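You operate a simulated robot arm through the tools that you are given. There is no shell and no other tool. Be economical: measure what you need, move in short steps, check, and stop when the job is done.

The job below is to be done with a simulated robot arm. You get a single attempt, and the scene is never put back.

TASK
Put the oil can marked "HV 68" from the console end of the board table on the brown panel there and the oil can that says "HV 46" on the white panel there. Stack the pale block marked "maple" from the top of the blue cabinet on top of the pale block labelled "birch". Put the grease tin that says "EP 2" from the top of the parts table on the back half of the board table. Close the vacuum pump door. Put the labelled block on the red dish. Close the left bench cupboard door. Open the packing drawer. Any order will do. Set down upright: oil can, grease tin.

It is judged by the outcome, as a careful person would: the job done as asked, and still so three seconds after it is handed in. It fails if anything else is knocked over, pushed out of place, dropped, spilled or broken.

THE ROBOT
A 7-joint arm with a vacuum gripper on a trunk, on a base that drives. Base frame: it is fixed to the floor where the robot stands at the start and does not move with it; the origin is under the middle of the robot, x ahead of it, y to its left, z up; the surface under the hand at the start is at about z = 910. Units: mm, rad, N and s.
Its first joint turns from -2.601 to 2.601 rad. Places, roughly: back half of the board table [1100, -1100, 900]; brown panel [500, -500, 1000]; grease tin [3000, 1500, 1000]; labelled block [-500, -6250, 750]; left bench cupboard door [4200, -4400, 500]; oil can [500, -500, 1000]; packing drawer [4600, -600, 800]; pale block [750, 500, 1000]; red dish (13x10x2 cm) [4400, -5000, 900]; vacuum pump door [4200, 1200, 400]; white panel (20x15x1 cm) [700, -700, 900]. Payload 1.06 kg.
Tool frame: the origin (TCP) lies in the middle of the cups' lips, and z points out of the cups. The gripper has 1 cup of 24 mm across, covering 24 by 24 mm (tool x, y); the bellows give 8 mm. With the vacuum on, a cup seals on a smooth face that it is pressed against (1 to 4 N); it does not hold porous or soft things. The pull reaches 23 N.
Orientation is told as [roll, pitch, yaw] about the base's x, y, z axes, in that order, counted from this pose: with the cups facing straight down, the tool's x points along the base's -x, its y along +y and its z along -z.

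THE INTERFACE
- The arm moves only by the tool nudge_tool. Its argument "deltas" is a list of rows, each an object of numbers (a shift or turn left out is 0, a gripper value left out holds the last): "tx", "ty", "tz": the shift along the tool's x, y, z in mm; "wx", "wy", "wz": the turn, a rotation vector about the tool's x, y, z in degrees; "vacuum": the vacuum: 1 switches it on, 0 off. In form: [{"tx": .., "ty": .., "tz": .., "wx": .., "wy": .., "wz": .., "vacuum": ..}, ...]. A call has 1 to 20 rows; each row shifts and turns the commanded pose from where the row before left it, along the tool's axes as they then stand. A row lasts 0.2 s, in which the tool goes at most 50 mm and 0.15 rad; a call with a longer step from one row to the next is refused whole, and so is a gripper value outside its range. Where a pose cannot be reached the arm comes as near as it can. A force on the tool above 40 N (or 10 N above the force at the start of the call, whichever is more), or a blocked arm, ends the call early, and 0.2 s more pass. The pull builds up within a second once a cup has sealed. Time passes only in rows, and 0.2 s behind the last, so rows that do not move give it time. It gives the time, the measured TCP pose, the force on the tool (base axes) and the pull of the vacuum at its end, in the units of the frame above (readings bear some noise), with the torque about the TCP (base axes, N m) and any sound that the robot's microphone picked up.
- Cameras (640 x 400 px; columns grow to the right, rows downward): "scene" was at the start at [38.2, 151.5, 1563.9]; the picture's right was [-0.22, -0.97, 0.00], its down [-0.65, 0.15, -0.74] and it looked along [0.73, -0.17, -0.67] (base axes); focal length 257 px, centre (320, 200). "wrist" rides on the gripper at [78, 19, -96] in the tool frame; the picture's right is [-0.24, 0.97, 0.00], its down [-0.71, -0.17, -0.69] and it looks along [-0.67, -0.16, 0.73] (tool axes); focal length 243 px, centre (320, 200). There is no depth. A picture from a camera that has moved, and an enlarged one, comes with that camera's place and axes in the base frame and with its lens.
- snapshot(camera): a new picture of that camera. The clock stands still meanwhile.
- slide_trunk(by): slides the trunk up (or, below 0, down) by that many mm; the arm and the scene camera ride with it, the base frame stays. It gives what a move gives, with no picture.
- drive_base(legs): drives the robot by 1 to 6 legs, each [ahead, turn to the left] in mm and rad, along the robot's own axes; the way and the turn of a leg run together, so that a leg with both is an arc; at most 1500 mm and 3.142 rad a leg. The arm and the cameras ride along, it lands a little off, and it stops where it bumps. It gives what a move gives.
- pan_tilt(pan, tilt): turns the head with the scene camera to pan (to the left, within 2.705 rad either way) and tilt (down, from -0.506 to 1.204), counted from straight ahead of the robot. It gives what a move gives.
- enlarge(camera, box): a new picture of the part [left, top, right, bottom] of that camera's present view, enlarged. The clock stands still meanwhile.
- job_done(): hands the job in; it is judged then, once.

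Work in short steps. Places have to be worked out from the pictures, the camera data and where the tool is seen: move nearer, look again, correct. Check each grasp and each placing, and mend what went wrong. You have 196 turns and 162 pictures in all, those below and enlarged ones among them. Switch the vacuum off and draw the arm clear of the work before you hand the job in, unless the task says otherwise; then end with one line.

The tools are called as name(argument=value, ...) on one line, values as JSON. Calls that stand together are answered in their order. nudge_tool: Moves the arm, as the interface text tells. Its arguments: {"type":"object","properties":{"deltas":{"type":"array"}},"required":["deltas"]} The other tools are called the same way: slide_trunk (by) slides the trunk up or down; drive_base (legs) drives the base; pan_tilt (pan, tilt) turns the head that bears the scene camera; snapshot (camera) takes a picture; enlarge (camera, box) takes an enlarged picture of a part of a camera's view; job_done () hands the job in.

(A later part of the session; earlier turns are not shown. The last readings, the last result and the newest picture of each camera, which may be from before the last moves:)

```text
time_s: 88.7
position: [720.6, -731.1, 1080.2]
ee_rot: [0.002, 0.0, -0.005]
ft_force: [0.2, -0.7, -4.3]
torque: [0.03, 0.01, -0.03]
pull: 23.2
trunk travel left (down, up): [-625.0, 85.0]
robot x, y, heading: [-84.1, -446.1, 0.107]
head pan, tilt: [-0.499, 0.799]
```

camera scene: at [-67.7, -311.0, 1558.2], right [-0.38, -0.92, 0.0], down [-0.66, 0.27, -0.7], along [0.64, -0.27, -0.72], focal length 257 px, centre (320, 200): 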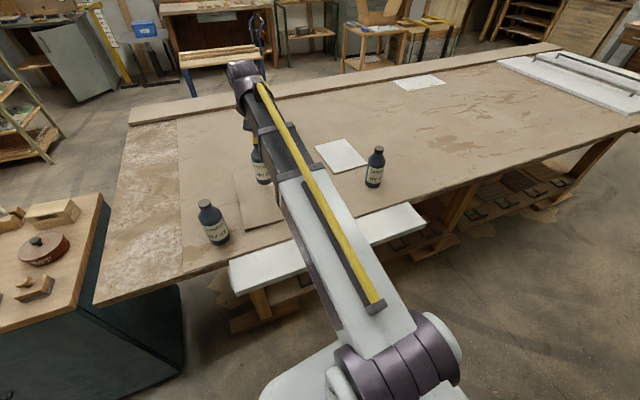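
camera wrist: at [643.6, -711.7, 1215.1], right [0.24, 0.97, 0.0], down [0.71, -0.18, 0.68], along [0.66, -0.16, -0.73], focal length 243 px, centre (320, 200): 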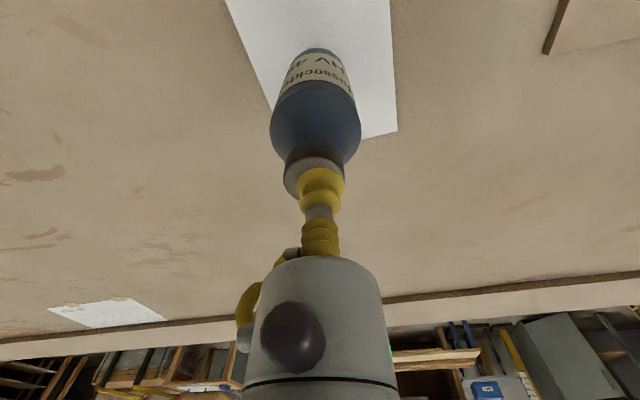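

nudge_tool(deltas=[{"tz": 1.5}, {"tz": 1.2}, {}])

```text
time_s: 89.5
position: [720.3, -729.4, 1078.1]
ee_rot: [0.001, -0.001, -0.006]
ft_force: [0.5, 0.4, -3.9]
torque: [0.0, -0.04, -0.02]
pull: 22.9
trunk travel left (down, up): [-625.0, 85.0]
robot x, y, heading: [-79.3, -446.6, 0.113]
head pan, tilt: [-0.499, 0.799]
```

nudge_tool(deltas=[{"tz": 1.2}, {"tz": 1.2}, {"tz": 1.2}, {}])

```text
time_s: 90.5
position: [720.3, -729.6, 1075.4]
ee_rot: [0.0, -0.002, -0.005]
ft_force: [2.1, 0.2, 15.5]
torque: [0.01, -0.02, 0.02]
pull: 23.2
trunk travel left (down, up): [-625.0, 85.0]
robot x, y, heading: [-78.1, -442.4, 0.108]
head pan, tilt: [-0.499, 0.799]
```

Contact. Releasing and rising.

nudge_tool(deltas=[{"tz": -1}, {"vacuum": 0}, {}, {}, {}, {"tz": -2}, {"tz": -5}, {"tz": -12}, {"tz": -20}, {"tz": -25}, {"tz": -25}, {"tz": -25}, {}])

snapshot(camera="scene")

pan_tilt(pan=-1.6, tilt=0.35)

snapshot(camera="scene")

```text
time_s: 93.2
position: [718.6, -732.5, 1190.4]
ee_rot: [0.002, 0.0, -0.006]
ft_force: [0.5, -0.4, 0.3]
torque: [0.0, 0.01, -0.01]
pull: 0.1
trunk travel left (down, up): [-625.0, 85.0]
robot x, y, heading: [-83.1, -445.3, 0.106]
head pan, tilt: [-0.499, 0.799]
```

```text
127 pictures are left
camera scene: at [-68.1, -311.2, 1558.2], right [-0.38, -0.92, 0.0], down [-0.66, 0.27, -0.7], along [0.64, -0.27, -0.72], focal length 257 px, centre (320, 200)
```

scene: 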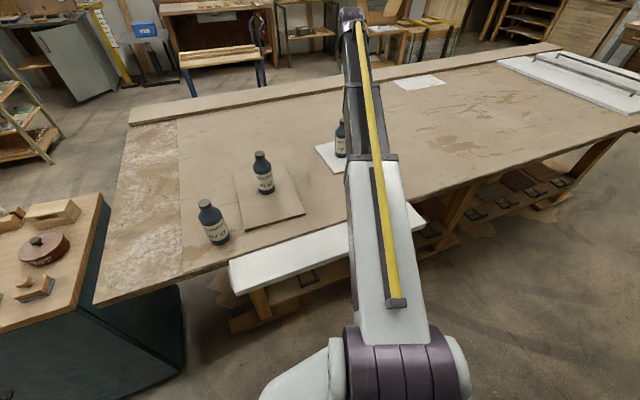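

```text
time_s: 94.6
position: [719.2, -731.9, 1191.2]
ee_rot: [0.003, -0.002, -0.005]
ft_force: [1.3, -0.5, 0.7]
torque: [-0.02, -0.02, 0.01]
pull: 0.0
trunk travel left (down, up): [-625.0, 85.0]
robot x, y, heading: [-80.9, -447.2, 0.11]
head pan, tilt: [-1.6, 0.351]
```

```text
126 pictures are left
camera scene: at [-135.2, -373.3, 1597.8], right [-1.0, -0.08, 0.0], down [-0.03, 0.34, -0.94], along [0.07, -0.94, -0.34], focal length 257 px, centre (320, 200)
```

scene: 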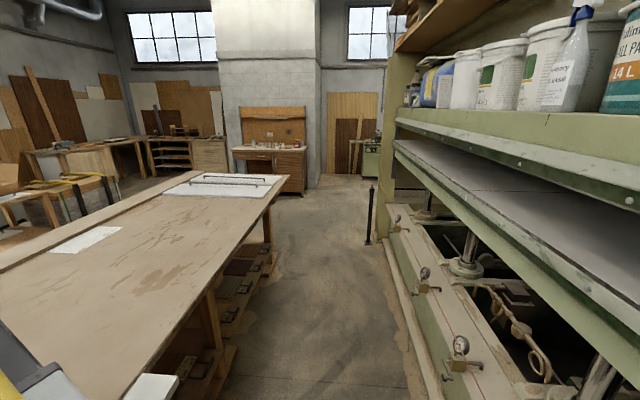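

Both cans are placed. I'll bring the arm straight ahead of the robot, then turn down the corridor and drive toward the far end.

nudge_tool(deltas=[{"ty": 10}, {"ty": 20}, {"ty": 25}, {"ty": 25}, {"ty": 25}, {"ty": 25}, {"ty": 25}, {"ty": 25}, {"ty": 25}, {"ty": 25}, {"ty": 25}, {"ty": 25}, {"ty": 25}, {"ty": 25}, {"ty": 25}, {"ty": 15}, {}])

drive_base(legs=[[0, -1.678]])

pan_tilt(pan=0.0, tilt=0.35)

snapshot(camera="scene")

```text
time_s: 98.2
position: [722.9, -359.2, 1191.0]
ee_rot: [0.001, 0.001, -0.005]
ft_force: [0.7, -0.4, 0.0]
torque: [-0.01, -0.01, -0.01]
pull: 0.0
trunk travel left (down, up): [-625.0, 85.0]
robot x, y, heading: [-80.1, -447.6, 0.112]
head pan, tilt: [-1.6, 0.351]
```

```text
time_s: 102.7
position: [-106.4, -1252.4, 1188.9]
ee_rot: [0.001, 0.0, -1.714]
ft_force: [0.5, -0.2, -0.7]
torque: [0.05, 0.0, 0.01]
pull: 0.0
trunk travel left (down, up): [-625.0, 85.0]
robot x, y, heading: [-80.8, -447.3, -1.598]
head pan, tilt: [-1.6, 0.351]
```

```text
time_s: 104.4
position: [-106.7, -1254.2, 1189.5]
ee_rot: [0.004, 0.0, -1.715]
ft_force: [0.5, 0.2, -0.4]
torque: [0.02, -0.03, -0.03]
pull: 0.0
trunk travel left (down, up): [-625.0, 85.0]
robot x, y, heading: [-80.5, -445.2, -1.596]
head pan, tilt: [0.0, 0.351]
```

```text
125 pictures are left
camera scene: at [89.5, -497.5, 1597.8], right [-1.0, 0.03, 0.0], down [0.01, 0.34, -0.94], along [-0.03, -0.94, -0.34], focal length 257 px, centre (320, 200)
```

scene: 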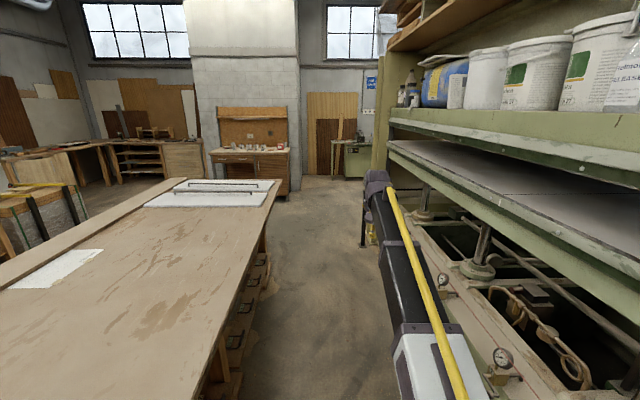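

The corridor is clear. Driving on past the table end toward the green cabinet area where the labelled block should be.

drive_base(legs=[[1500, 0.03], [1500, 0], [1000, 0]])

pan_tilt(pan=-0.2, tilt=0.4)

snapshot(camera="scene")

```text
time_s: 124.0
position: [-56.9, -5346.1, 1190.2]
ee_rot: [0.002, 0.0, -1.666]
ft_force: [0.1, -0.4, 0.3]
torque: [-0.01, 0.01, -0.04]
pull: 0.1
trunk travel left (down, up): [-625.0, 85.0]
robot x, y, heading: [-72.6, -4537.8, -1.55]
head pan, tilt: [0.0, 0.351]
```

```text
time_s: 124.8
position: [-57.1, -5343.8, 1189.5]
ee_rot: [0.002, 0.0, -1.665]
ft_force: [2.2, -0.2, 0.6]
torque: [-0.02, 0.01, 0.0]
pull: 0.1
trunk travel left (down, up): [-625.0, 85.0]
robot x, y, heading: [-73.6, -4536.2, -1.547]
head pan, tilt: [-0.201, 0.4]
```

```text
124 pictures are left
camera scene: at [83.6, -4579.4, 1593.3], right [-0.98, 0.18, 0.0], down [0.07, 0.38, -0.92], along [-0.16, -0.91, -0.39], focal length 257 px, centre (320, 200)
```

scene: 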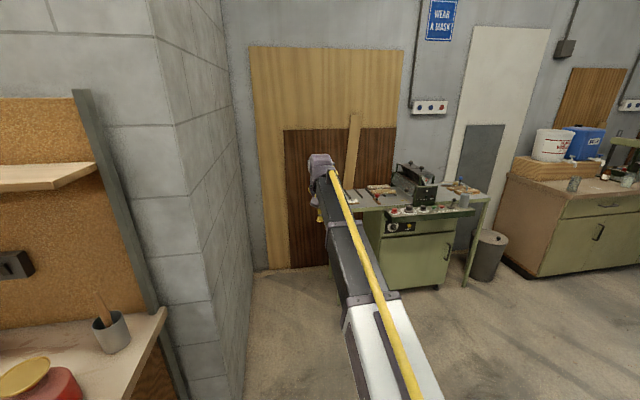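

enlarge(camera="scene", box=[320, 140, 500, 252])

```text
3.56 times, centred on (410, 196) of scene
camera zoom: at [83.6, -4579.4, 1593.3], right [-0.98, 0.18, 0.0], down [0.07, 0.38, -0.92], along [-0.16, -0.91, -0.39], focal length 915 px, centre (0, 214)
```

zoom: 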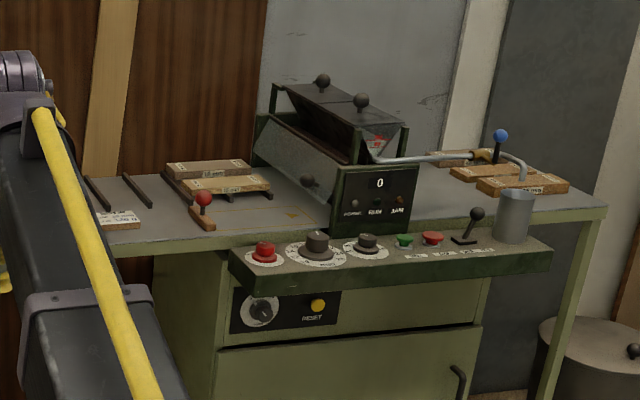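

There are several blocks on this labelling bench. I'll drive nearer to read them.

drive_base(legs=[[0, -0.474], [970, 0], [0, 0.45]])

pan_tilt(pan=-0.15, tilt=0.75)

snapshot(camera="scene")

snapshot(camera="wrist")

```text
time_s: 132.3
position: [-484.4, -6185.6, 1189.2]
ee_rot: [-0.001, -0.001, -1.692]
ft_force: [-0.3, -0.3, -0.7]
torque: [-0.01, -0.02, 0.01]
pull: 0.1
trunk travel left (down, up): [-625.0, 85.0]
robot x, y, heading: [-474.0, -5378.1, -1.576]
head pan, tilt: [-0.201, 0.4]
```

```text
time_s: 133.1
position: [-484.9, -6185.2, 1189.2]
ee_rot: [0.0, -0.002, -1.692]
ft_force: [-0.6, 0.5, 0.0]
torque: [0.0, -0.02, 0.02]
pull: 0.0
trunk travel left (down, up): [-625.0, 85.0]
robot x, y, heading: [-474.2, -5375.6, -1.579]
head pan, tilt: [-0.15, 0.75]
```

```text
122 pictures are left
camera scene: at [-316.5, -5415.2, 1562.3], right [-0.99, 0.16, 0.0], down [0.11, 0.67, -0.73], along [-0.11, -0.72, -0.68], focal length 257 px, centre (320, 200)
```

scene: 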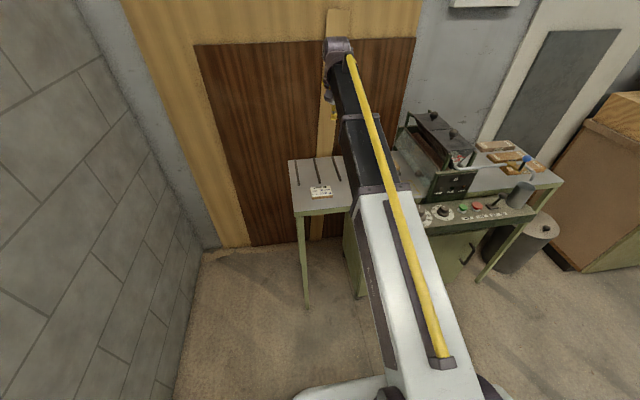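

```text
121 pictures are left
camera wrist: at [-456.4, -6110.1, 1285.7], right [0.94, -0.35, 0.0], down [-0.26, -0.68, 0.68], along [-0.24, -0.64, -0.73], focal length 243 px, centre (320, 200)
```

wrist: 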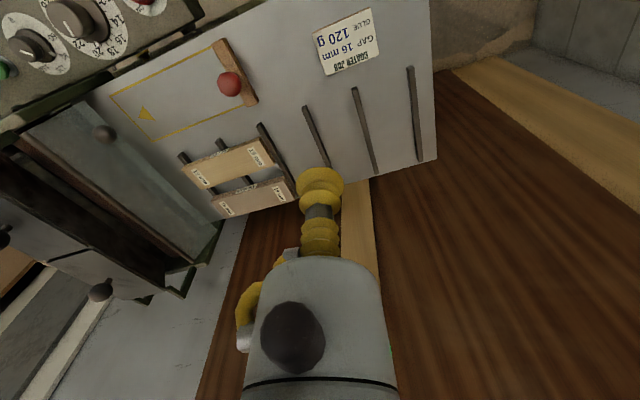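

enlarge(camera="wrist", box=[170, 100, 310, 220])

enlarge(camera="wrist", box=[300, 0, 390, 80])

enlarge(camera="scene", box=[400, 100, 570, 220])

```text
3.33 times, centred on (240, 160) of wrist
camera zoom: at [-456.4, -6110.1, 1285.7], right [0.94, -0.35, 0.0], down [-0.26, -0.68, 0.68], along [-0.24, -0.64, -0.73], focal length 809 px, centre (587, 333)
```

zoom: 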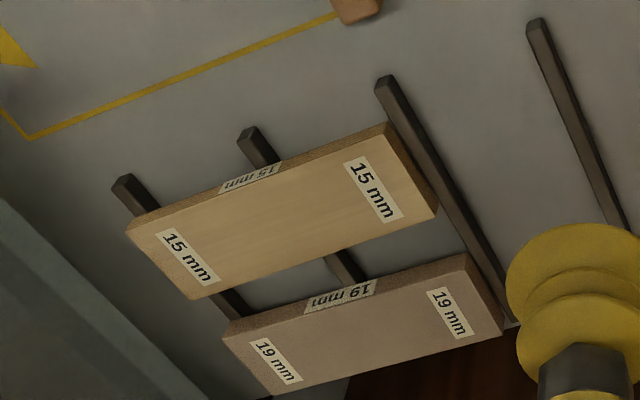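

```text
5.00 times, centred on (345, 40) of wrist
camera zoom: at [-456.4, -6110.1, 1285.7], right [0.94, -0.35, 0.0], down [-0.26, -0.68, 0.68], along [-0.24, -0.64, -0.73], focal length 1213 px, centre (195, 1000)
```

zoom: 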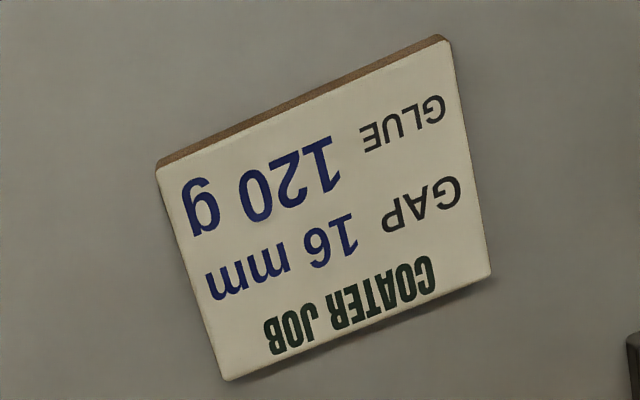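

```text
3.33 times, centred on (485, 160) of scene
camera zoom: at [-316.5, -5415.2, 1562.3], right [-0.99, 0.16, 0.0], down [0.11, 0.67, -0.73], along [-0.11, -0.72, -0.68], focal length 858 px, centre (-230, 333)
```

zoom: 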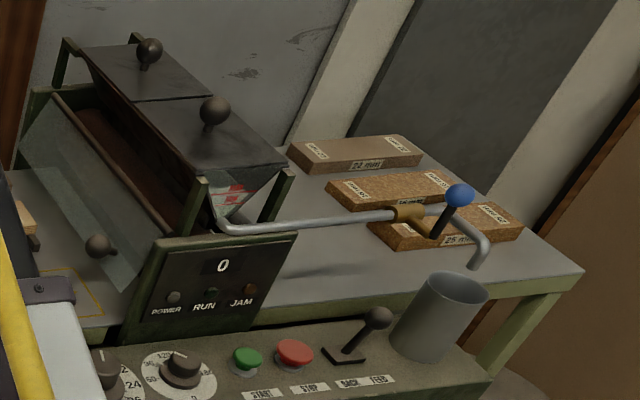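

The boards carrying only thickness labels lie outside the stated place. The "COATER JOB" block at about (−444, −6192, 872) matches it. I'll move over it and lower.

nudge_tool(deltas=[{"tx": -1, "ty": 15, "tz": 10}, {"tx": -1, "ty": 26, "tz": 20}, {"tz": 35}, {"tz": 35}, {"tz": 35}, {"tz": 35}, {"tz": 25}, {"tz": 10}, {}])

snapshot(camera="wrist")

```text
time_s: 135.1
position: [-444.0, -6193.1, 987.7]
ee_rot: [0.0, 0.0, -1.693]
ft_force: [0.1, -0.2, -0.1]
torque: [-0.01, -0.01, -0.01]
pull: 0.1
trunk travel left (down, up): [-625.0, 85.0]
robot x, y, heading: [-474.9, -5377.8, -1.58]
head pan, tilt: [-0.15, 0.75]
```

```text
117 pictures are left
camera wrist: at [-416.1, -6116.5, 1083.2], right [0.94, -0.35, 0.0], down [-0.26, -0.68, 0.69], along [-0.24, -0.64, -0.73], focal length 243 px, centre (320, 200)
```

wrist: 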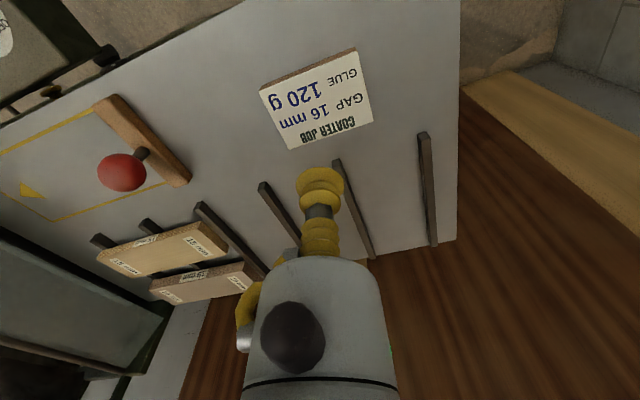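

Centred. Descending with the vacuum on.

nudge_tool(deltas=[{"tz": 20}, {"tz": 30}, {"tz": 30}, {"tz": 15}, {"tz": 5, "vacuum": 1}, {"tz": 3}, {"tz": 3}, {"tz": 3}, {}])

```text
time_s: 137.1
position: [-443.0, -6193.7, 875.6]
ee_rot: [0.001, -0.001, -1.691]
ft_force: [0.9, 0.3, 3.4]
torque: [0.03, 0.01, 0.0]
pull: 23.1
trunk travel left (down, up): [-625.0, 85.0]
robot x, y, heading: [-473.4, -5377.8, -1.576]
head pan, tilt: [-0.15, 0.75]
```

Sealed. I'll lift, back out to the open floor, face +x and look.

nudge_tool(deltas=[{"tz": -4}, {"tz": -10}, {"tz": -20}, {"tz": -30}, {"tz": -35}, {"tz": -35}, {"tz": -35}, {"tz": -35}, {"tz": -30}, {"tz": -20}, {"tz": -10}, {}])

drive_base(legs=[[-1150, 0], [0, 1.58]])

pan_tilt(pan=0.0, tilt=0.25)

snapshot(camera="scene")

snapshot(camera="wrist")

```text
time_s: 139.7
position: [-443.9, -6194.5, 1140.3]
ee_rot: [0.0, -0.002, -1.692]
ft_force: [0.5, 0.1, -1.1]
torque: [0.03, 0.01, 0.01]
pull: 22.7
trunk travel left (down, up): [-625.0, 85.0]
robot x, y, heading: [-476.7, -5381.2, -1.576]
head pan, tilt: [-0.15, 0.75]
```

```text
time_s: 149.3
position: [356.8, -4219.0, 1139.7]
ee_rot: [-0.001, 0.0, -0.136]
ft_force: [-0.3, -0.4, -0.9]
torque: [0.04, 0.01, 0.0]
pull: 23.0
trunk travel left (down, up): [-625.0, 85.0]
robot x, y, heading: [-464.7, -4236.0, -0.025]
head pan, tilt: [-0.15, 0.75]
```

```text
time_s: 150.3
position: [357.0, -4218.9, 1140.3]
ee_rot: [0.0, -0.001, -0.138]
ft_force: [-0.4, -0.3, -0.1]
torque: [0.0, -0.01, 0.0]
pull: 22.5
trunk travel left (down, up): [-625.0, 85.0]
robot x, y, heading: [-464.0, -4234.0, -0.021]
head pan, tilt: [0.0, 0.25]
```

```text
116 pictures are left
camera scene: at [-407.5, -4068.7, 1607.2], right [-0.02, -1.0, 0.0], down [-0.25, 0.01, -0.97], along [0.97, -0.02, -0.25], focal length 257 px, centre (320, 200)
```

scene: 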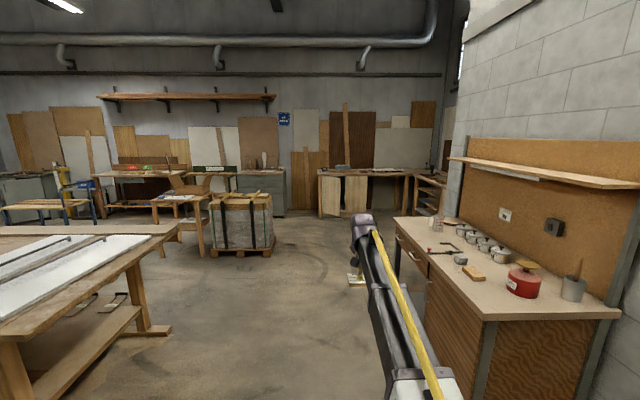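

```text
115 pictures are left
camera wrist: at [281.0, -4189.2, 1235.6], right [0.37, 0.93, 0.0], down [0.68, -0.27, 0.68], along [0.64, -0.25, -0.73], focal length 243 px, centre (320, 200)
```

wrist: 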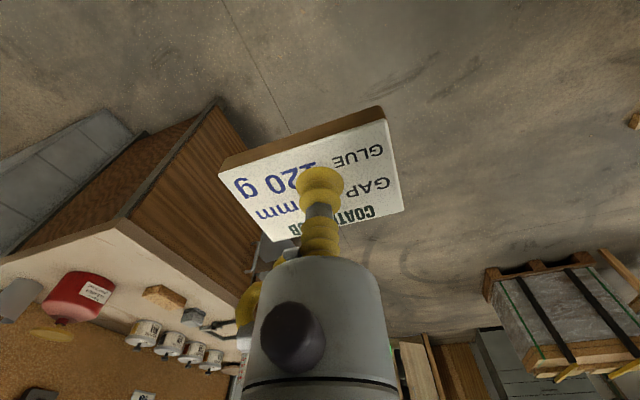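

Holding the block fine. The lane at y ≈ −4200 between the peg bench and the pallet is clear, so I drive east.

drive_base(legs=[[1500, 0.04], [1500, 0], [200, 0]])

pan_tilt(pan=-0.25, tilt=0.45)

snapshot(camera="scene")

```text
time_s: 166.0
position: [3576.0, -4139.4, 1140.1]
ee_rot: [-0.001, 0.001, -0.085]
ft_force: [-0.3, 0.4, -0.2]
torque: [0.03, -0.01, -0.01]
pull: 22.8
trunk travel left (down, up): [-625.0, 85.0]
robot x, y, heading: [2762.1, -4199.4, 0.029]
head pan, tilt: [0.0, 0.25]
```

```text
time_s: 166.8
position: [3573.6, -4139.8, 1140.1]
ee_rot: [0.001, 0.0, -0.085]
ft_force: [1.1, 0.6, -0.5]
torque: [-0.01, 0.0, 0.01]
pull: 22.9
trunk travel left (down, up): [-625.0, 85.0]
robot x, y, heading: [2758.0, -4199.8, 0.028]
head pan, tilt: [-0.25, 0.45]
```

```text
114 pictures are left
camera scene: at [2800.5, -4051.3, 1588.7], right [-0.22, -0.98, 0.0], down [-0.42, 0.09, -0.9], along [0.88, -0.2, -0.43], focal length 257 px, centre (320, 200)
```

scene: 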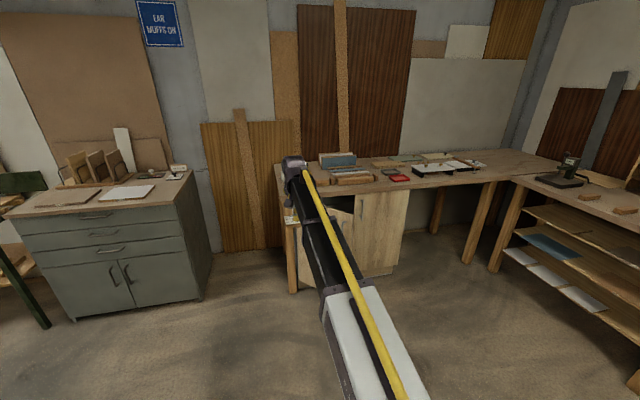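

enlarge(camera="scene", box=[270, 130, 500, 290])

```text
2.50 times, centred on (385, 210) of scene
camera zoom: at [2800.5, -4051.3, 1588.7], right [-0.22, -0.98, 0.0], down [-0.42, 0.09, -0.9], along [0.88, -0.2, -0.43], focal length 644 px, centre (158, 175)
```

zoom: 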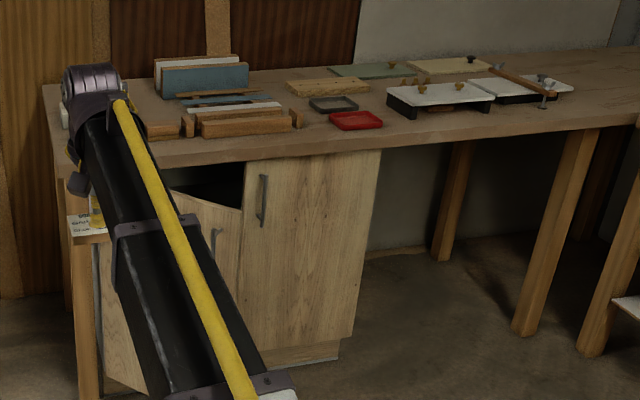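

The red dish is at about (4420, −5020), and the left cupboard door stands ajar. I'll drive to about (3600, −4960), facing the bench.

drive_base(legs=[[0, -0.757], [1120, 0], [0, 0.73]])

pan_tilt(pan=-0.05, tilt=0.65)

snapshot(camera="scene")

snapshot(camera="wrist")

```text
time_s: 176.2
position: [4401.9, -4874.0, 1139.5]
ee_rot: [-0.001, 0.0, -0.118]
ft_force: [0.2, -0.3, 0.1]
torque: [0.01, 0.01, 0.01]
pull: 22.7
trunk travel left (down, up): [-625.0, 85.0]
robot x, y, heading: [3588.9, -4908.3, -0.002]
head pan, tilt: [-0.25, 0.45]
```

```text
time_s: 176.9
position: [4403.1, -4874.1, 1140.0]
ee_rot: [-0.001, 0.0, -0.119]
ft_force: [0.6, -0.9, -1.3]
torque: [-0.02, 0.0, -0.01]
pull: 23.0
trunk travel left (down, up): [-625.0, 85.0]
robot x, y, heading: [3586.0, -4905.9, -0.004]
head pan, tilt: [-0.051, 0.649]
```

```text
112 pictures are left
camera scene: at [3629.8, -4741.3, 1570.9], right [-0.06, -1.0, 0.0], down [-0.6, 0.03, -0.8], along [0.8, -0.04, -0.6], focal length 257 px, centre (320, 200)
```

scene: 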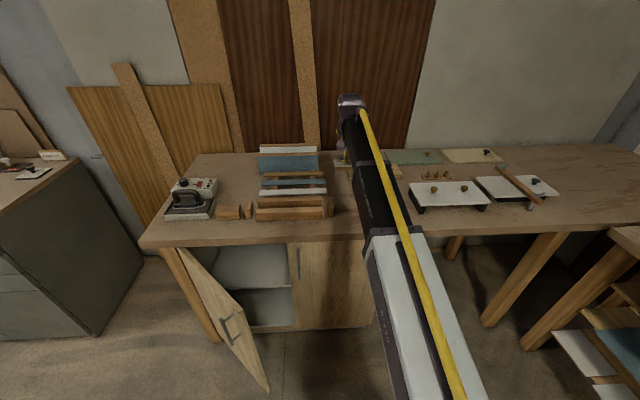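

```text
111 pictures are left
camera wrist: at [4327.0, -4845.3, 1235.6], right [0.35, 0.94, 0.0], down [0.68, -0.25, 0.68], along [0.64, -0.24, -0.73], focal length 243 px, centre (320, 200)
```

wrist: 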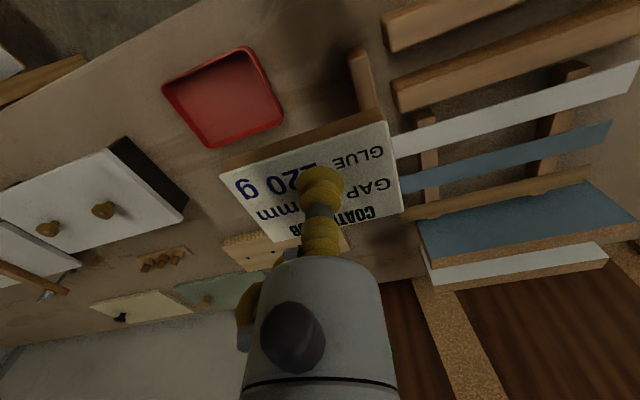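

The dish's centre is at about (4402, −5008), aligned with the axes, and the block is aligned too. Moving over it and partly down.

nudge_tool(deltas=[{"tx": -1, "ty": -10}, {"tx": -2, "ty": -20}, {"tx": -3, "ty": -25}, {"tx": -3, "ty": -25}, {"tx": -3, "ty": -25}, {"tx": -2, "ty": -20}, {"ty": -6}, {"tz": 15}, {"tz": 25}, {"tz": 30}, {"tz": 30}, {"tz": 30}, {"tz": 25}, {"tz": 12}, {}])

snapshot(camera="wrist")

```text
time_s: 180.1
position: [4402.7, -5005.1, 970.6]
ee_rot: [0.001, -0.001, -0.118]
ft_force: [0.3, -0.2, -0.2]
torque: [-0.02, -0.02, -0.02]
pull: 23.0
trunk travel left (down, up): [-625.0, 85.0]
robot x, y, heading: [3583.5, -4908.4, -0.003]
head pan, tilt: [-0.051, 0.649]
```

```text
110 pictures are left
camera wrist: at [4326.7, -4976.7, 1066.9], right [0.35, 0.94, 0.0], down [0.68, -0.25, 0.68], along [0.64, -0.24, -0.73], focal length 243 px, centre (320, 200)
```

wrist: 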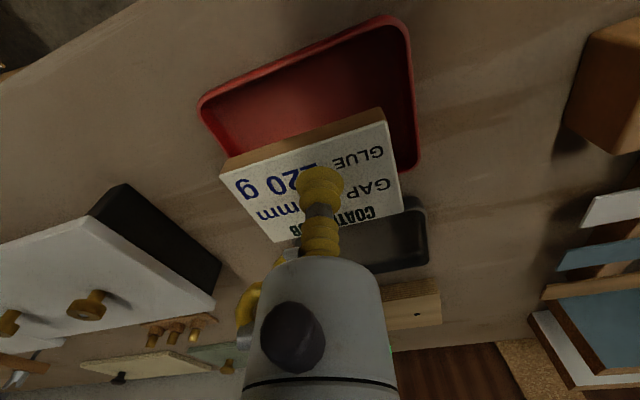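

nudge_tool(deltas=[{"tz": 15}, {"tz": 15}, {"tz": 4}, {"tz": 2}, {"tz": 2}, {"tz": 2}, {}])

```text
time_s: 181.7
position: [4401.3, -5005.0, 930.0]
ee_rot: [0.0, 0.0, -0.118]
ft_force: [0.4, 0.4, 0.7]
torque: [-0.02, 0.01, 0.0]
pull: 22.4
trunk travel left (down, up): [-625.0, 85.0]
robot x, y, heading: [3585.2, -4909.7, -0.001]
head pan, tilt: [-0.051, 0.649]
```

nudge_tool(deltas=[{"tz": 2}, {"tz": 2}, {"tz": 2}, {}])

snapshot(camera="wrist")

```text
time_s: 182.7
position: [4400.9, -5006.1, 925.3]
ee_rot: [0.001, 0.002, -0.118]
ft_force: [0.5, 0.1, 0.5]
torque: [0.0, 0.01, 0.02]
pull: 22.9
trunk travel left (down, up): [-625.0, 85.0]
robot x, y, heading: [3583.6, -4906.2, -0.001]
head pan, tilt: [-0.051, 0.649]
```

```text
109 pictures are left
camera wrist: at [4324.8, -4977.5, 1021.0], right [0.35, 0.94, 0.0], down [0.68, -0.25, 0.68], along [0.64, -0.24, -0.73], focal length 243 px, centre (320, 200)
```

wrist: 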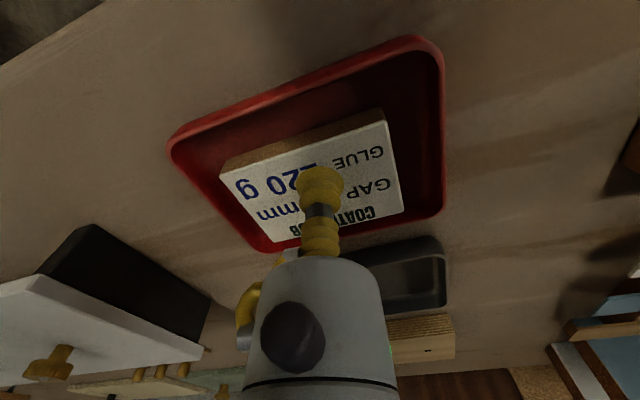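

It's inside the dish but not touching yet. Continuing down.

nudge_tool(deltas=[{"tz": 2}, {"tz": 1.5}, {"tz": 1.5}, {}])

```text
time_s: 183.7
position: [4400.6, -5006.8, 920.9]
ee_rot: [-0.002, -0.002, -0.119]
ft_force: [0.0, 0.1, -0.8]
torque: [-0.03, -0.01, 0.01]
pull: 22.8
trunk travel left (down, up): [-625.0, 85.0]
robot x, y, heading: [3585.6, -4906.4, -0.006]
head pan, tilt: [-0.051, 0.649]
```

nudge_tool(deltas=[{"tz": 1.5}, {"tz": 1.5}, {"tz": 1.5}, {}])

```text
time_s: 184.7
position: [4401.8, -5006.2, 919.3]
ee_rot: [0.002, -0.004, -0.118]
ft_force: [2.0, -1.9, 14.4]
torque: [-0.04, -0.03, -0.01]
pull: 23.1
trunk travel left (down, up): [-625.0, 85.0]
robot x, y, heading: [3581.7, -4907.7, -0.006]
head pan, tilt: [-0.051, 0.649]
```

The block is down in the dish. Releasing, rising, and then studying the cupboard door.

nudge_tool(deltas=[{"tz": -1}, {"vacuum": 0}, {}, {}, {}, {"tz": -2}, {"tz": -5}, {"tz": -15}, {"tz": -25}, {"tz": -30}, {"tz": -30}, {"tz": -30}, {"tz": -30}, {"tz": -15}, {}])

snapshot(camera="wrist")

pan_tilt(pan=0.2, tilt=0.8)

snapshot(camera="scene")

```text
time_s: 187.9
position: [4399.2, -5006.7, 1101.5]
ee_rot: [-0.001, 0.0, -0.119]
ft_force: [-0.2, -0.4, 0.2]
torque: [0.03, -0.06, -0.02]
pull: 0.0
trunk travel left (down, up): [-625.0, 85.0]
robot x, y, heading: [3587.2, -4905.2, -0.007]
head pan, tilt: [-0.051, 0.649]
```

```text
108 pictures are left
camera wrist: at [4324.3, -4977.9, 1197.3], right [0.35, 0.94, 0.0], down [0.68, -0.25, 0.68], along [0.64, -0.24, -0.73], focal length 243 px, centre (320, 200)
```

wrist: 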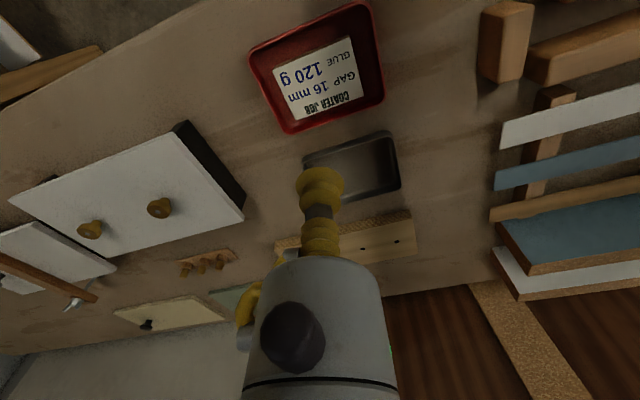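

```text
time_s: 188.7
position: [4399.6, -5005.7, 1102.2]
ee_rot: [-0.001, 0.001, -0.119]
ft_force: [0.3, 0.7, 0.0]
torque: [0.02, 0.0, 0.01]
pull: 0.0
trunk travel left (down, up): [-625.0, 85.0]
robot x, y, heading: [3585.6, -4911.4, -0.005]
head pan, tilt: [0.201, 0.799]
```

```text
107 pictures are left
camera scene: at [3622.3, -4720.8, 1558.2], right [0.19, -0.98, 0.0], down [-0.7, -0.14, -0.7], along [0.68, 0.14, -0.72], focal length 257 px, centre (320, 200)
```

scene: 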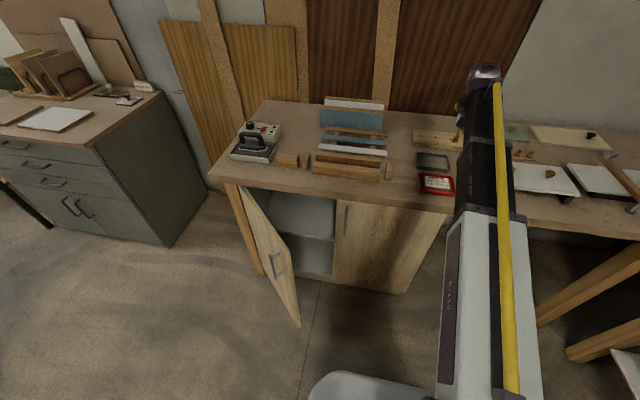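

The block sits in the dish. The left door's hinge is near (4300, −4255) and its free edge near (4095, −4530). I'll reposition in front of it for a push.

drive_base(legs=[[-200, 0], [0, 1.571], [440, 0], [0, -1.571]])

pan_tilt(pan=0.15, tilt=0.75)

snapshot(camera="scene")

```text
time_s: 200.2
position: [4206.4, -4563.6, 1101.7]
ee_rot: [-0.001, -0.001, -0.117]
ft_force: [-0.4, 0.3, 0.0]
torque: [-0.01, 0.02, 0.02]
pull: 0.1
trunk travel left (down, up): [-625.0, 85.0]
robot x, y, heading: [3394.3, -4465.9, -0.003]
head pan, tilt: [0.201, 0.799]
```

```text
time_s: 200.8
position: [4207.8, -4563.8, 1101.8]
ee_rot: [-0.001, -0.001, -0.118]
ft_force: [0.2, -0.3, 0.0]
torque: [-0.02, 0.02, 0.01]
pull: 0.0
trunk travel left (down, up): [-625.0, 85.0]
robot x, y, heading: [3392.8, -4464.5, -0.004]
head pan, tilt: [0.15, 0.75]
```

```text
106 pictures are left
camera scene: at [3431.9, -4281.4, 1562.2], right [0.15, -0.99, 0.0], down [-0.68, -0.1, -0.73], along [0.72, 0.11, -0.68], focal length 257 px, centre (320, 200)
```

scene: 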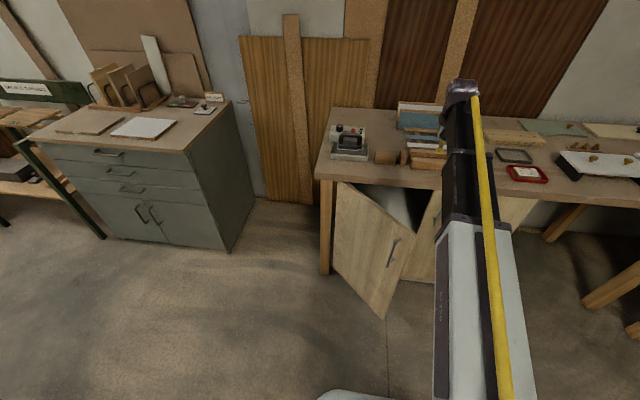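

The door is open about 42°, and its handle is at about z 700 near the free edge. I'll back off 200 mm and pitch the tool forward to near-horizontal at height.

drive_base(legs=[[-200, 0]])

nudge_tool(deltas=[{"wy": -4}, {"wy": -7}, {"wy": -8}, {"wy": -8}, {"wy": -8}, {"wy": -8}, {"wy": -8}, {"wy": -8}, {"wy": -8}, {"wy": -8}, {"wy": -5}, {}])

```text
time_s: 202.4
position: [3996.8, -4561.1, 1100.8]
ee_rot: [0.0, -0.001, -0.118]
ft_force: [-0.5, -0.3, -0.3]
torque: [0.0, 0.01, -0.05]
pull: 0.1
trunk travel left (down, up): [-625.0, 85.0]
robot x, y, heading: [3181.6, -4464.2, -0.004]
head pan, tilt: [0.15, 0.75]
```

```text
time_s: 205.0
position: [3997.0, -4561.9, 1102.4]
ee_rot: [0.005, -1.398, -0.123]
ft_force: [-0.1, 0.7, -0.3]
torque: [0.0, 0.03, 0.01]
pull: 0.0
trunk travel left (down, up): [-625.0, 85.0]
robot x, y, heading: [3181.6, -4464.6, -0.005]
head pan, tilt: [0.15, 0.75]
```

Pitched fine. I'll shift left past the free edge's outer side and lower the trunk to door height.

nudge_tool(deltas=[{"ty": 10, "tz": -2}, {"ty": 20, "tz": -3}, {"ty": 25, "tz": -3}, {"ty": 25, "tz": -3}, {"ty": 25, "tz": -3}, {"ty": 20, "tz": -2}, {"ty": 8}, {}])

slide_trunk(by=-530)

snapshot(camera="scene")

snapshot(camera="wrist")

```text
time_s: 206.8
position: [3996.9, -4427.1, 1104.0]
ee_rot: [0.002, -1.397, -0.123]
ft_force: [-0.6, 0.1, -0.7]
torque: [0.02, 0.01, 0.01]
pull: 0.0
trunk travel left (down, up): [-625.0, 85.0]
robot x, y, heading: [3181.8, -4461.9, -0.0]
head pan, tilt: [0.15, 0.75]
```

```text
refused: -530 is not a number from -400 to 400
```

```text
105 pictures are left
camera scene: at [3221.3, -4280.4, 1562.2], right [0.15, -0.99, 0.0], down [-0.67, -0.1, -0.73], along [0.72, 0.11, -0.68], focal length 257 px, centre (320, 200)
```

scene: 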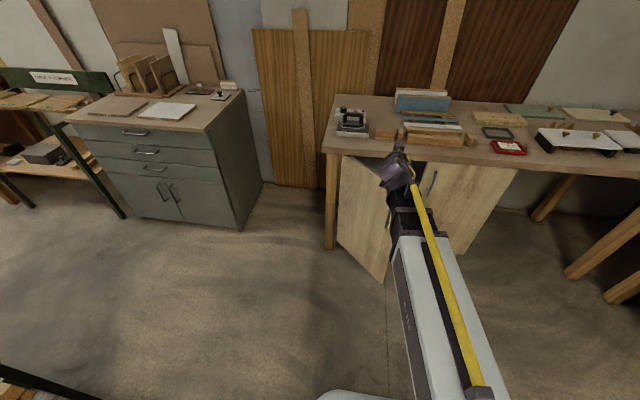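

```text
104 pictures are left
camera wrist: at [3892.0, -4394.7, 1044.0], right [0.15, 0.96, 0.23], down [-0.57, -0.11, 0.82], along [0.81, -0.26, 0.53], focal length 243 px, centre (320, 200)
```

wrist: 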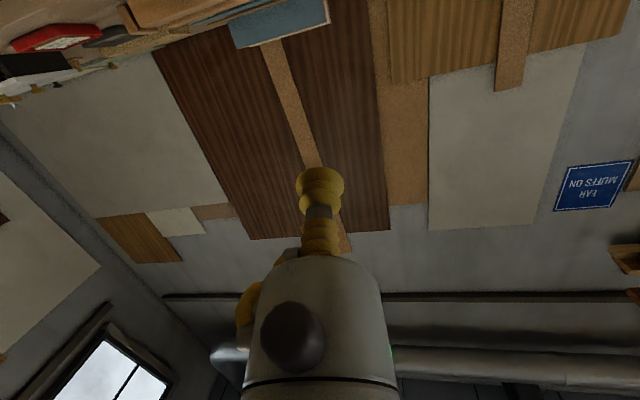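

slide_trunk(by=-400)

slide_trunk(by=-130)

snapshot(camera="scene")

snapshot(camera="wrist")

```text
time_s: 210.7
position: [3996.8, -4425.6, 704.3]
ee_rot: [0.004, -1.395, -0.121]
ft_force: [-0.3, 0.0, -0.4]
torque: [-0.01, -0.01, -0.04]
pull: 0.1
trunk travel left (down, up): [-225.0, 485.0]
robot x, y, heading: [3185.5, -4461.3, -0.004]
head pan, tilt: [0.15, 0.75]
```

```text
time_s: 212.2
position: [3996.3, -4427.1, 573.4]
ee_rot: [0.006, -1.397, -0.121]
ft_force: [0.5, 0.1, 0.2]
torque: [0.02, 0.0, -0.04]
pull: 0.1
trunk travel left (down, up): [-95.0, 615.0]
robot x, y, heading: [3180.5, -4465.6, -0.001]
head pan, tilt: [0.15, 0.75]
```

```text
103 pictures are left
camera scene: at [3221.3, -4280.5, 1032.2], right [0.15, -0.99, 0.0], down [-0.67, -0.1, -0.73], along [0.72, 0.11, -0.68], focal length 257 px, centre (320, 200)
```

scene: 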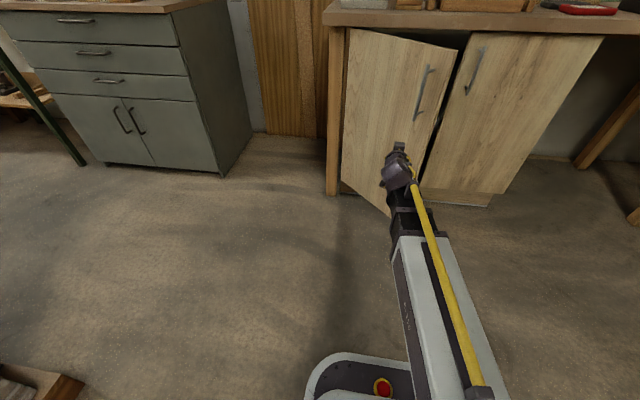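

```text
102 pictures are left
camera wrist: at [3892.0, -4394.9, 514.0], right [0.15, 0.96, 0.23], down [-0.57, -0.11, 0.82], along [0.81, -0.26, 0.53], focal length 243 px, centre (320, 200)
```

wrist: 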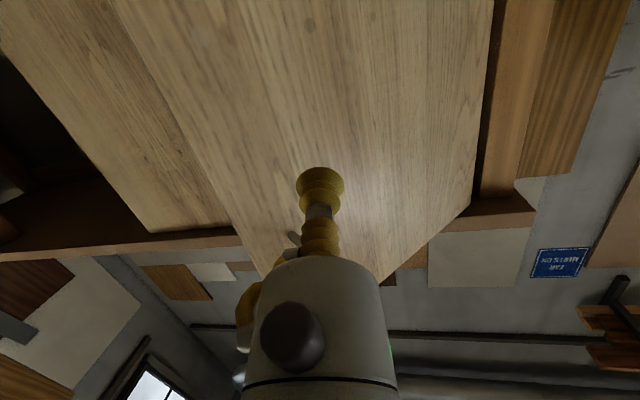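

The tool faces the door just below the handle. I push along the closing arc.

nudge_tool(deltas=[{"tx": 20}, {"tz": 18.7, "ty": -7, "tx": -3.3}, {"tz": 18.7, "ty": -7, "tx": -3.3}, {"tz": 18.7, "ty": -7, "tx": -3.3}, {"tz": 18.7, "ty": -7, "tx": -3.3}, {"tz": 18.7, "ty": -7, "tx": -3.3}, {"tz": 18.7, "ty": -8.5, "tx": -3.3}, {"tz": 18.7, "ty": -8.5, "tx": -3.3}, {"tz": 18.7, "ty": -8.5, "tx": -3.3}, {"tz": 18.7, "ty": -8.5, "tx": -3.3}, {"tz": 18.7, "ty": -8.5, "tx": -3.3}, {"tz": 18.7, "ty": -8.5, "tx": -3.3}, {}])

snapshot(camera="scene")

```text
time_s: 215.1
position: [4192.0, -4536.8, 553.4]
ee_rot: [0.004, -1.396, -0.123]
ft_force: [0.0, 0.0, -0.1]
torque: [0.01, 0.01, -0.02]
pull: 0.0
trunk travel left (down, up): [-95.0, 615.0]
robot x, y, heading: [3181.6, -4460.0, -0.003]
head pan, tilt: [0.15, 0.75]
```

```text
101 pictures are left
camera scene: at [3221.3, -4280.5, 1032.2], right [0.15, -0.99, 0.0], down [-0.67, -0.1, -0.73], along [0.72, 0.11, -0.68], focal length 257 px, centre (320, 200)
```

scene: 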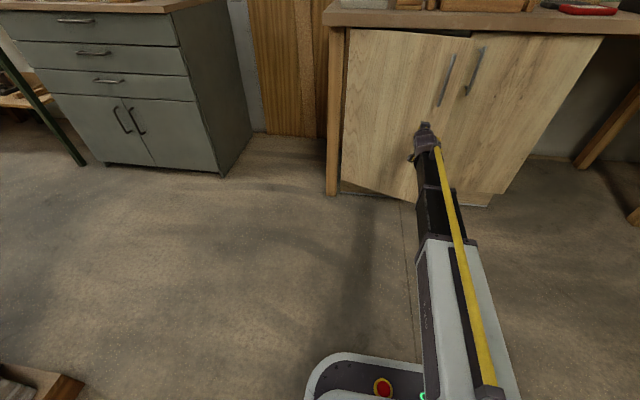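

The door is swinging shut. I'll continue the last stretch until it stops.

nudge_tool(deltas=[{"tz": 18.7, "ty": -1, "tx": -3.3}, {"tz": 18.7, "ty": -1, "tx": -3.3}, {"tz": 15, "ty": -1, "tx": -2.7}, {"tz": 12, "tx": -2}, {"tz": 10, "tx": -1.7}, {"tz": 8, "tx": -1.4}, {"tz": 6, "tx": -1}, {"tz": 6, "tx": -1}, {}])

snapshot(camera="scene")

```text
time_s: 217.1
position: [4285.2, -4550.1, 553.2]
ee_rot: [0.003, -1.395, -0.122]
ft_force: [-0.4, 0.0, -0.5]
torque: [-0.03, 0.0, -0.02]
pull: 0.0
trunk travel left (down, up): [-95.0, 615.0]
robot x, y, heading: [3181.6, -4462.9, -0.001]
head pan, tilt: [0.15, 0.75]
```

```text
100 pictures are left
camera scene: at [3221.4, -4280.5, 1032.2], right [0.15, -0.99, 0.0], down [-0.67, -0.1, -0.73], along [0.72, 0.11, -0.68], focal length 257 px, centre (320, 200)
```

scene: 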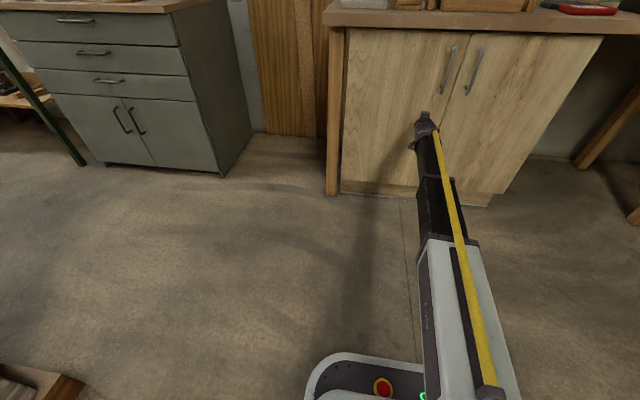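

nudge_tool(deltas=[{"tz": 5, "tx": -0.8}, {"tz": 5, "tx": -0.8}, {"tz": 5, "tx": -0.8}, {"tz": 4, "tx": -0.7}, {"tz": 4, "tx": -0.7}, {"tz": 4, "tx": -0.7}, {}])

enlarge(camera="scene", box=[320, 0, 620, 210])

```text
time_s: 218.7
position: [4313.2, -4553.9, 552.9]
ee_rot: [0.003, -1.397, -0.122]
ft_force: [-0.6, 0.3, 0.1]
torque: [0.02, -0.02, 0.01]
pull: 0.0
trunk travel left (down, up): [-95.0, 615.0]
robot x, y, heading: [3181.4, -4465.9, -0.002]
head pan, tilt: [0.15, 0.75]
```

```text
1.90 times, centred on (470, 105) of scene
camera zoom: at [3221.4, -4280.5, 1032.2], right [0.15, -0.99, 0.0], down [-0.67, -0.1, -0.73], along [0.72, 0.11, -0.68], focal length 490 px, centre (34, 381)
```

zoom: 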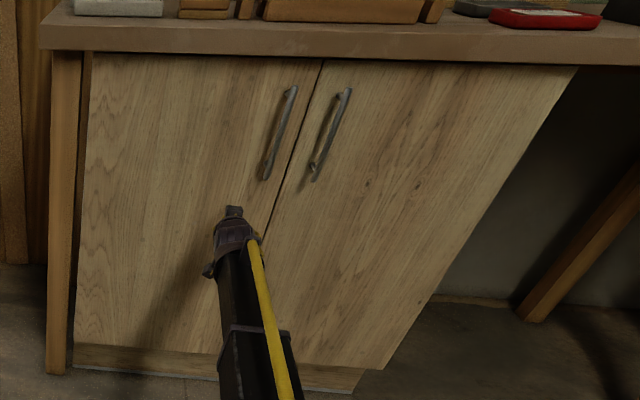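

nudge_tool(deltas=[{"tz": 4, "tx": -0.7}, {"tz": 4, "tx": -0.7}, {"tz": 4, "tx": -0.7}, {"tz": 4, "tx": -0.7}, {"tz": 4, "tx": -0.7}, {}])

```text
time_s: 220.1
position: [4334.7, -4557.5, 554.0]
ee_rot: [0.006, -1.397, -0.122]
ft_force: [-2.1, 0.0, -0.7]
torque: [0.0, -0.02, -0.01]
pull: 0.0
trunk travel left (down, up): [-95.0, 615.0]
robot x, y, heading: [3185.3, -4464.8, -0.005]
head pan, tilt: [0.15, 0.75]
```

nudge_tool(deltas=[{"tz": 3, "tx": -0.5}, {"tz": 3, "tx": -0.5}, {"tz": 3, "tx": -0.5}, {}])

snapshot(camera="wrist")

```text
time_s: 221.1
position: [4341.1, -4558.3, 551.2]
ee_rot: [0.009, -1.392, -0.127]
ft_force: [-25.8, -1.4, -11.0]
torque: [0.07, -0.43, 0.13]
pull: 0.1
trunk travel left (down, up): [-95.0, 615.0]
robot x, y, heading: [3183.0, -4462.1, -0.002]
head pan, tilt: [0.15, 0.75]
```

```text
98 pictures are left
camera wrist: at [4235.9, -4526.8, 491.8], right [0.16, 0.96, 0.23], down [-0.57, -0.11, 0.82], along [0.81, -0.26, 0.53], focal length 243 px, centre (320, 200)
```

wrist: 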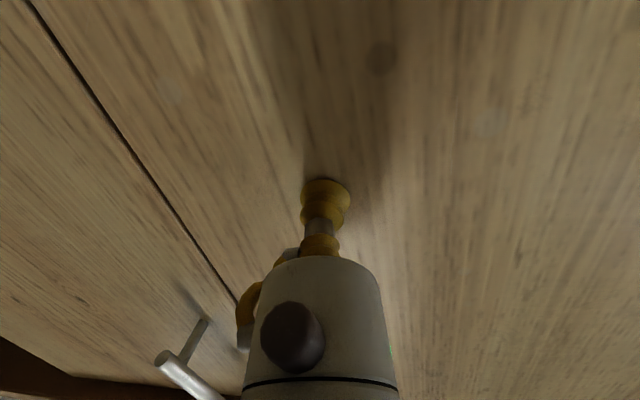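

Closed firmly (−26 N against the stop, flush with the other door). I'll draw back and raise the trunk.

nudge_tool(deltas=[{"tz": -5}, {"tz": -10}, {"tz": -20}, {"tz": -30}, {"tz": -30}, {"tz": -30}, {"tz": -30}, {"tz": -30}, {"tz": -30}, {"tz": -30}, {"tz": -30}, {"tz": -20}, {"tz": -10}, {}])

slide_trunk(by=400)

snapshot(camera="scene")

drive_base(legs=[[-880, 0], [0, 1.571]])

pan_tilt(pan=-0.1, tilt=0.35)

snapshot(camera="scene")

```text
time_s: 224.1
position: [4045.8, -4524.2, 605.8]
ee_rot: [0.005, -1.397, -0.124]
ft_force: [-0.5, -0.4, -1.2]
torque: [0.01, 0.0, -0.03]
pull: 0.1
trunk travel left (down, up): [-95.0, 615.0]
robot x, y, heading: [3186.9, -4459.5, -0.005]
head pan, tilt: [0.15, 0.75]
```

```text
time_s: 227.9
position: [4045.6, -4523.0, 1005.9]
ee_rot: [0.002, -1.396, -0.122]
ft_force: [0.6, 0.0, 0.8]
torque: [0.02, 0.03, -0.02]
pull: 0.0
trunk travel left (down, up): [-495.0, 215.0]
robot x, y, heading: [3180.7, -4462.5, -0.003]
head pan, tilt: [0.15, 0.75]
```

```text
97 pictures are left
camera scene: at [3221.4, -4280.5, 1432.2], right [0.15, -0.99, 0.0], down [-0.67, -0.1, -0.73], along [0.72, 0.11, -0.68], focal length 257 px, centre (320, 200)
```

scene: 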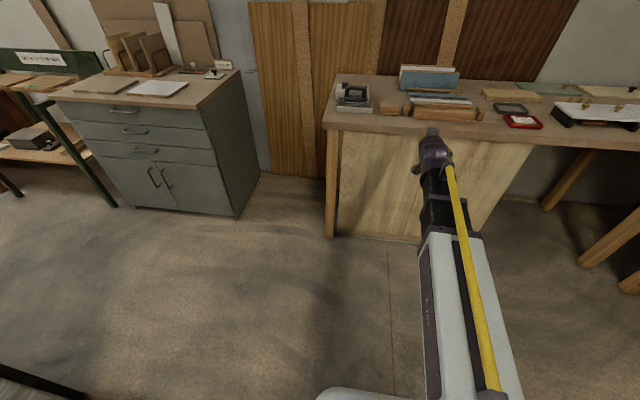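

```text
time_s: 236.3
position: [2358.5, -3591.0, 1004.9]
ee_rot: [0.003, -1.396, 1.471]
ft_force: [-0.8, 0.2, 0.1]
torque: [-0.01, 0.02, 0.0]
pull: 0.1
trunk travel left (down, up): [-495.0, 215.0]
robot x, y, heading: [2313.3, -4462.8, 1.592]
head pan, tilt: [0.15, 0.75]
```

```text
time_s: 237.2
position: [2357.0, -3591.5, 1007.2]
ee_rot: [0.005, -1.395, 1.471]
ft_force: [-0.1, 0.2, -0.5]
torque: [-0.01, 0.0, 0.03]
pull: 0.1
trunk travel left (down, up): [-495.0, 215.0]
robot x, y, heading: [2313.8, -4457.8, 1.586]
head pan, tilt: [-0.099, 0.351]
```

```text
96 pictures are left
camera scene: at [2154.9, -4412.6, 1467.8], right [1.0, -0.08, 0.0], down [-0.03, -0.34, -0.94], along [0.08, 0.94, -0.34], focal length 257 px, centre (320, 200)
```

scene: 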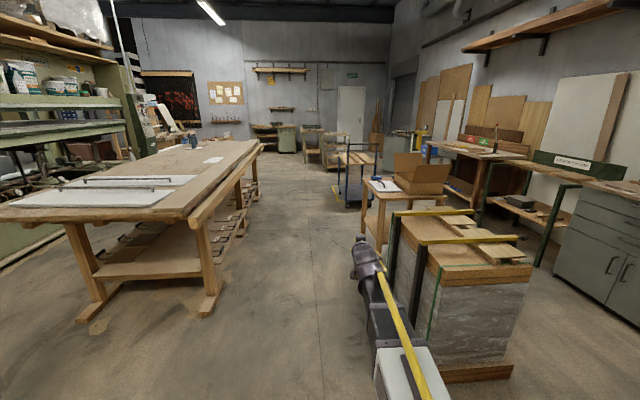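

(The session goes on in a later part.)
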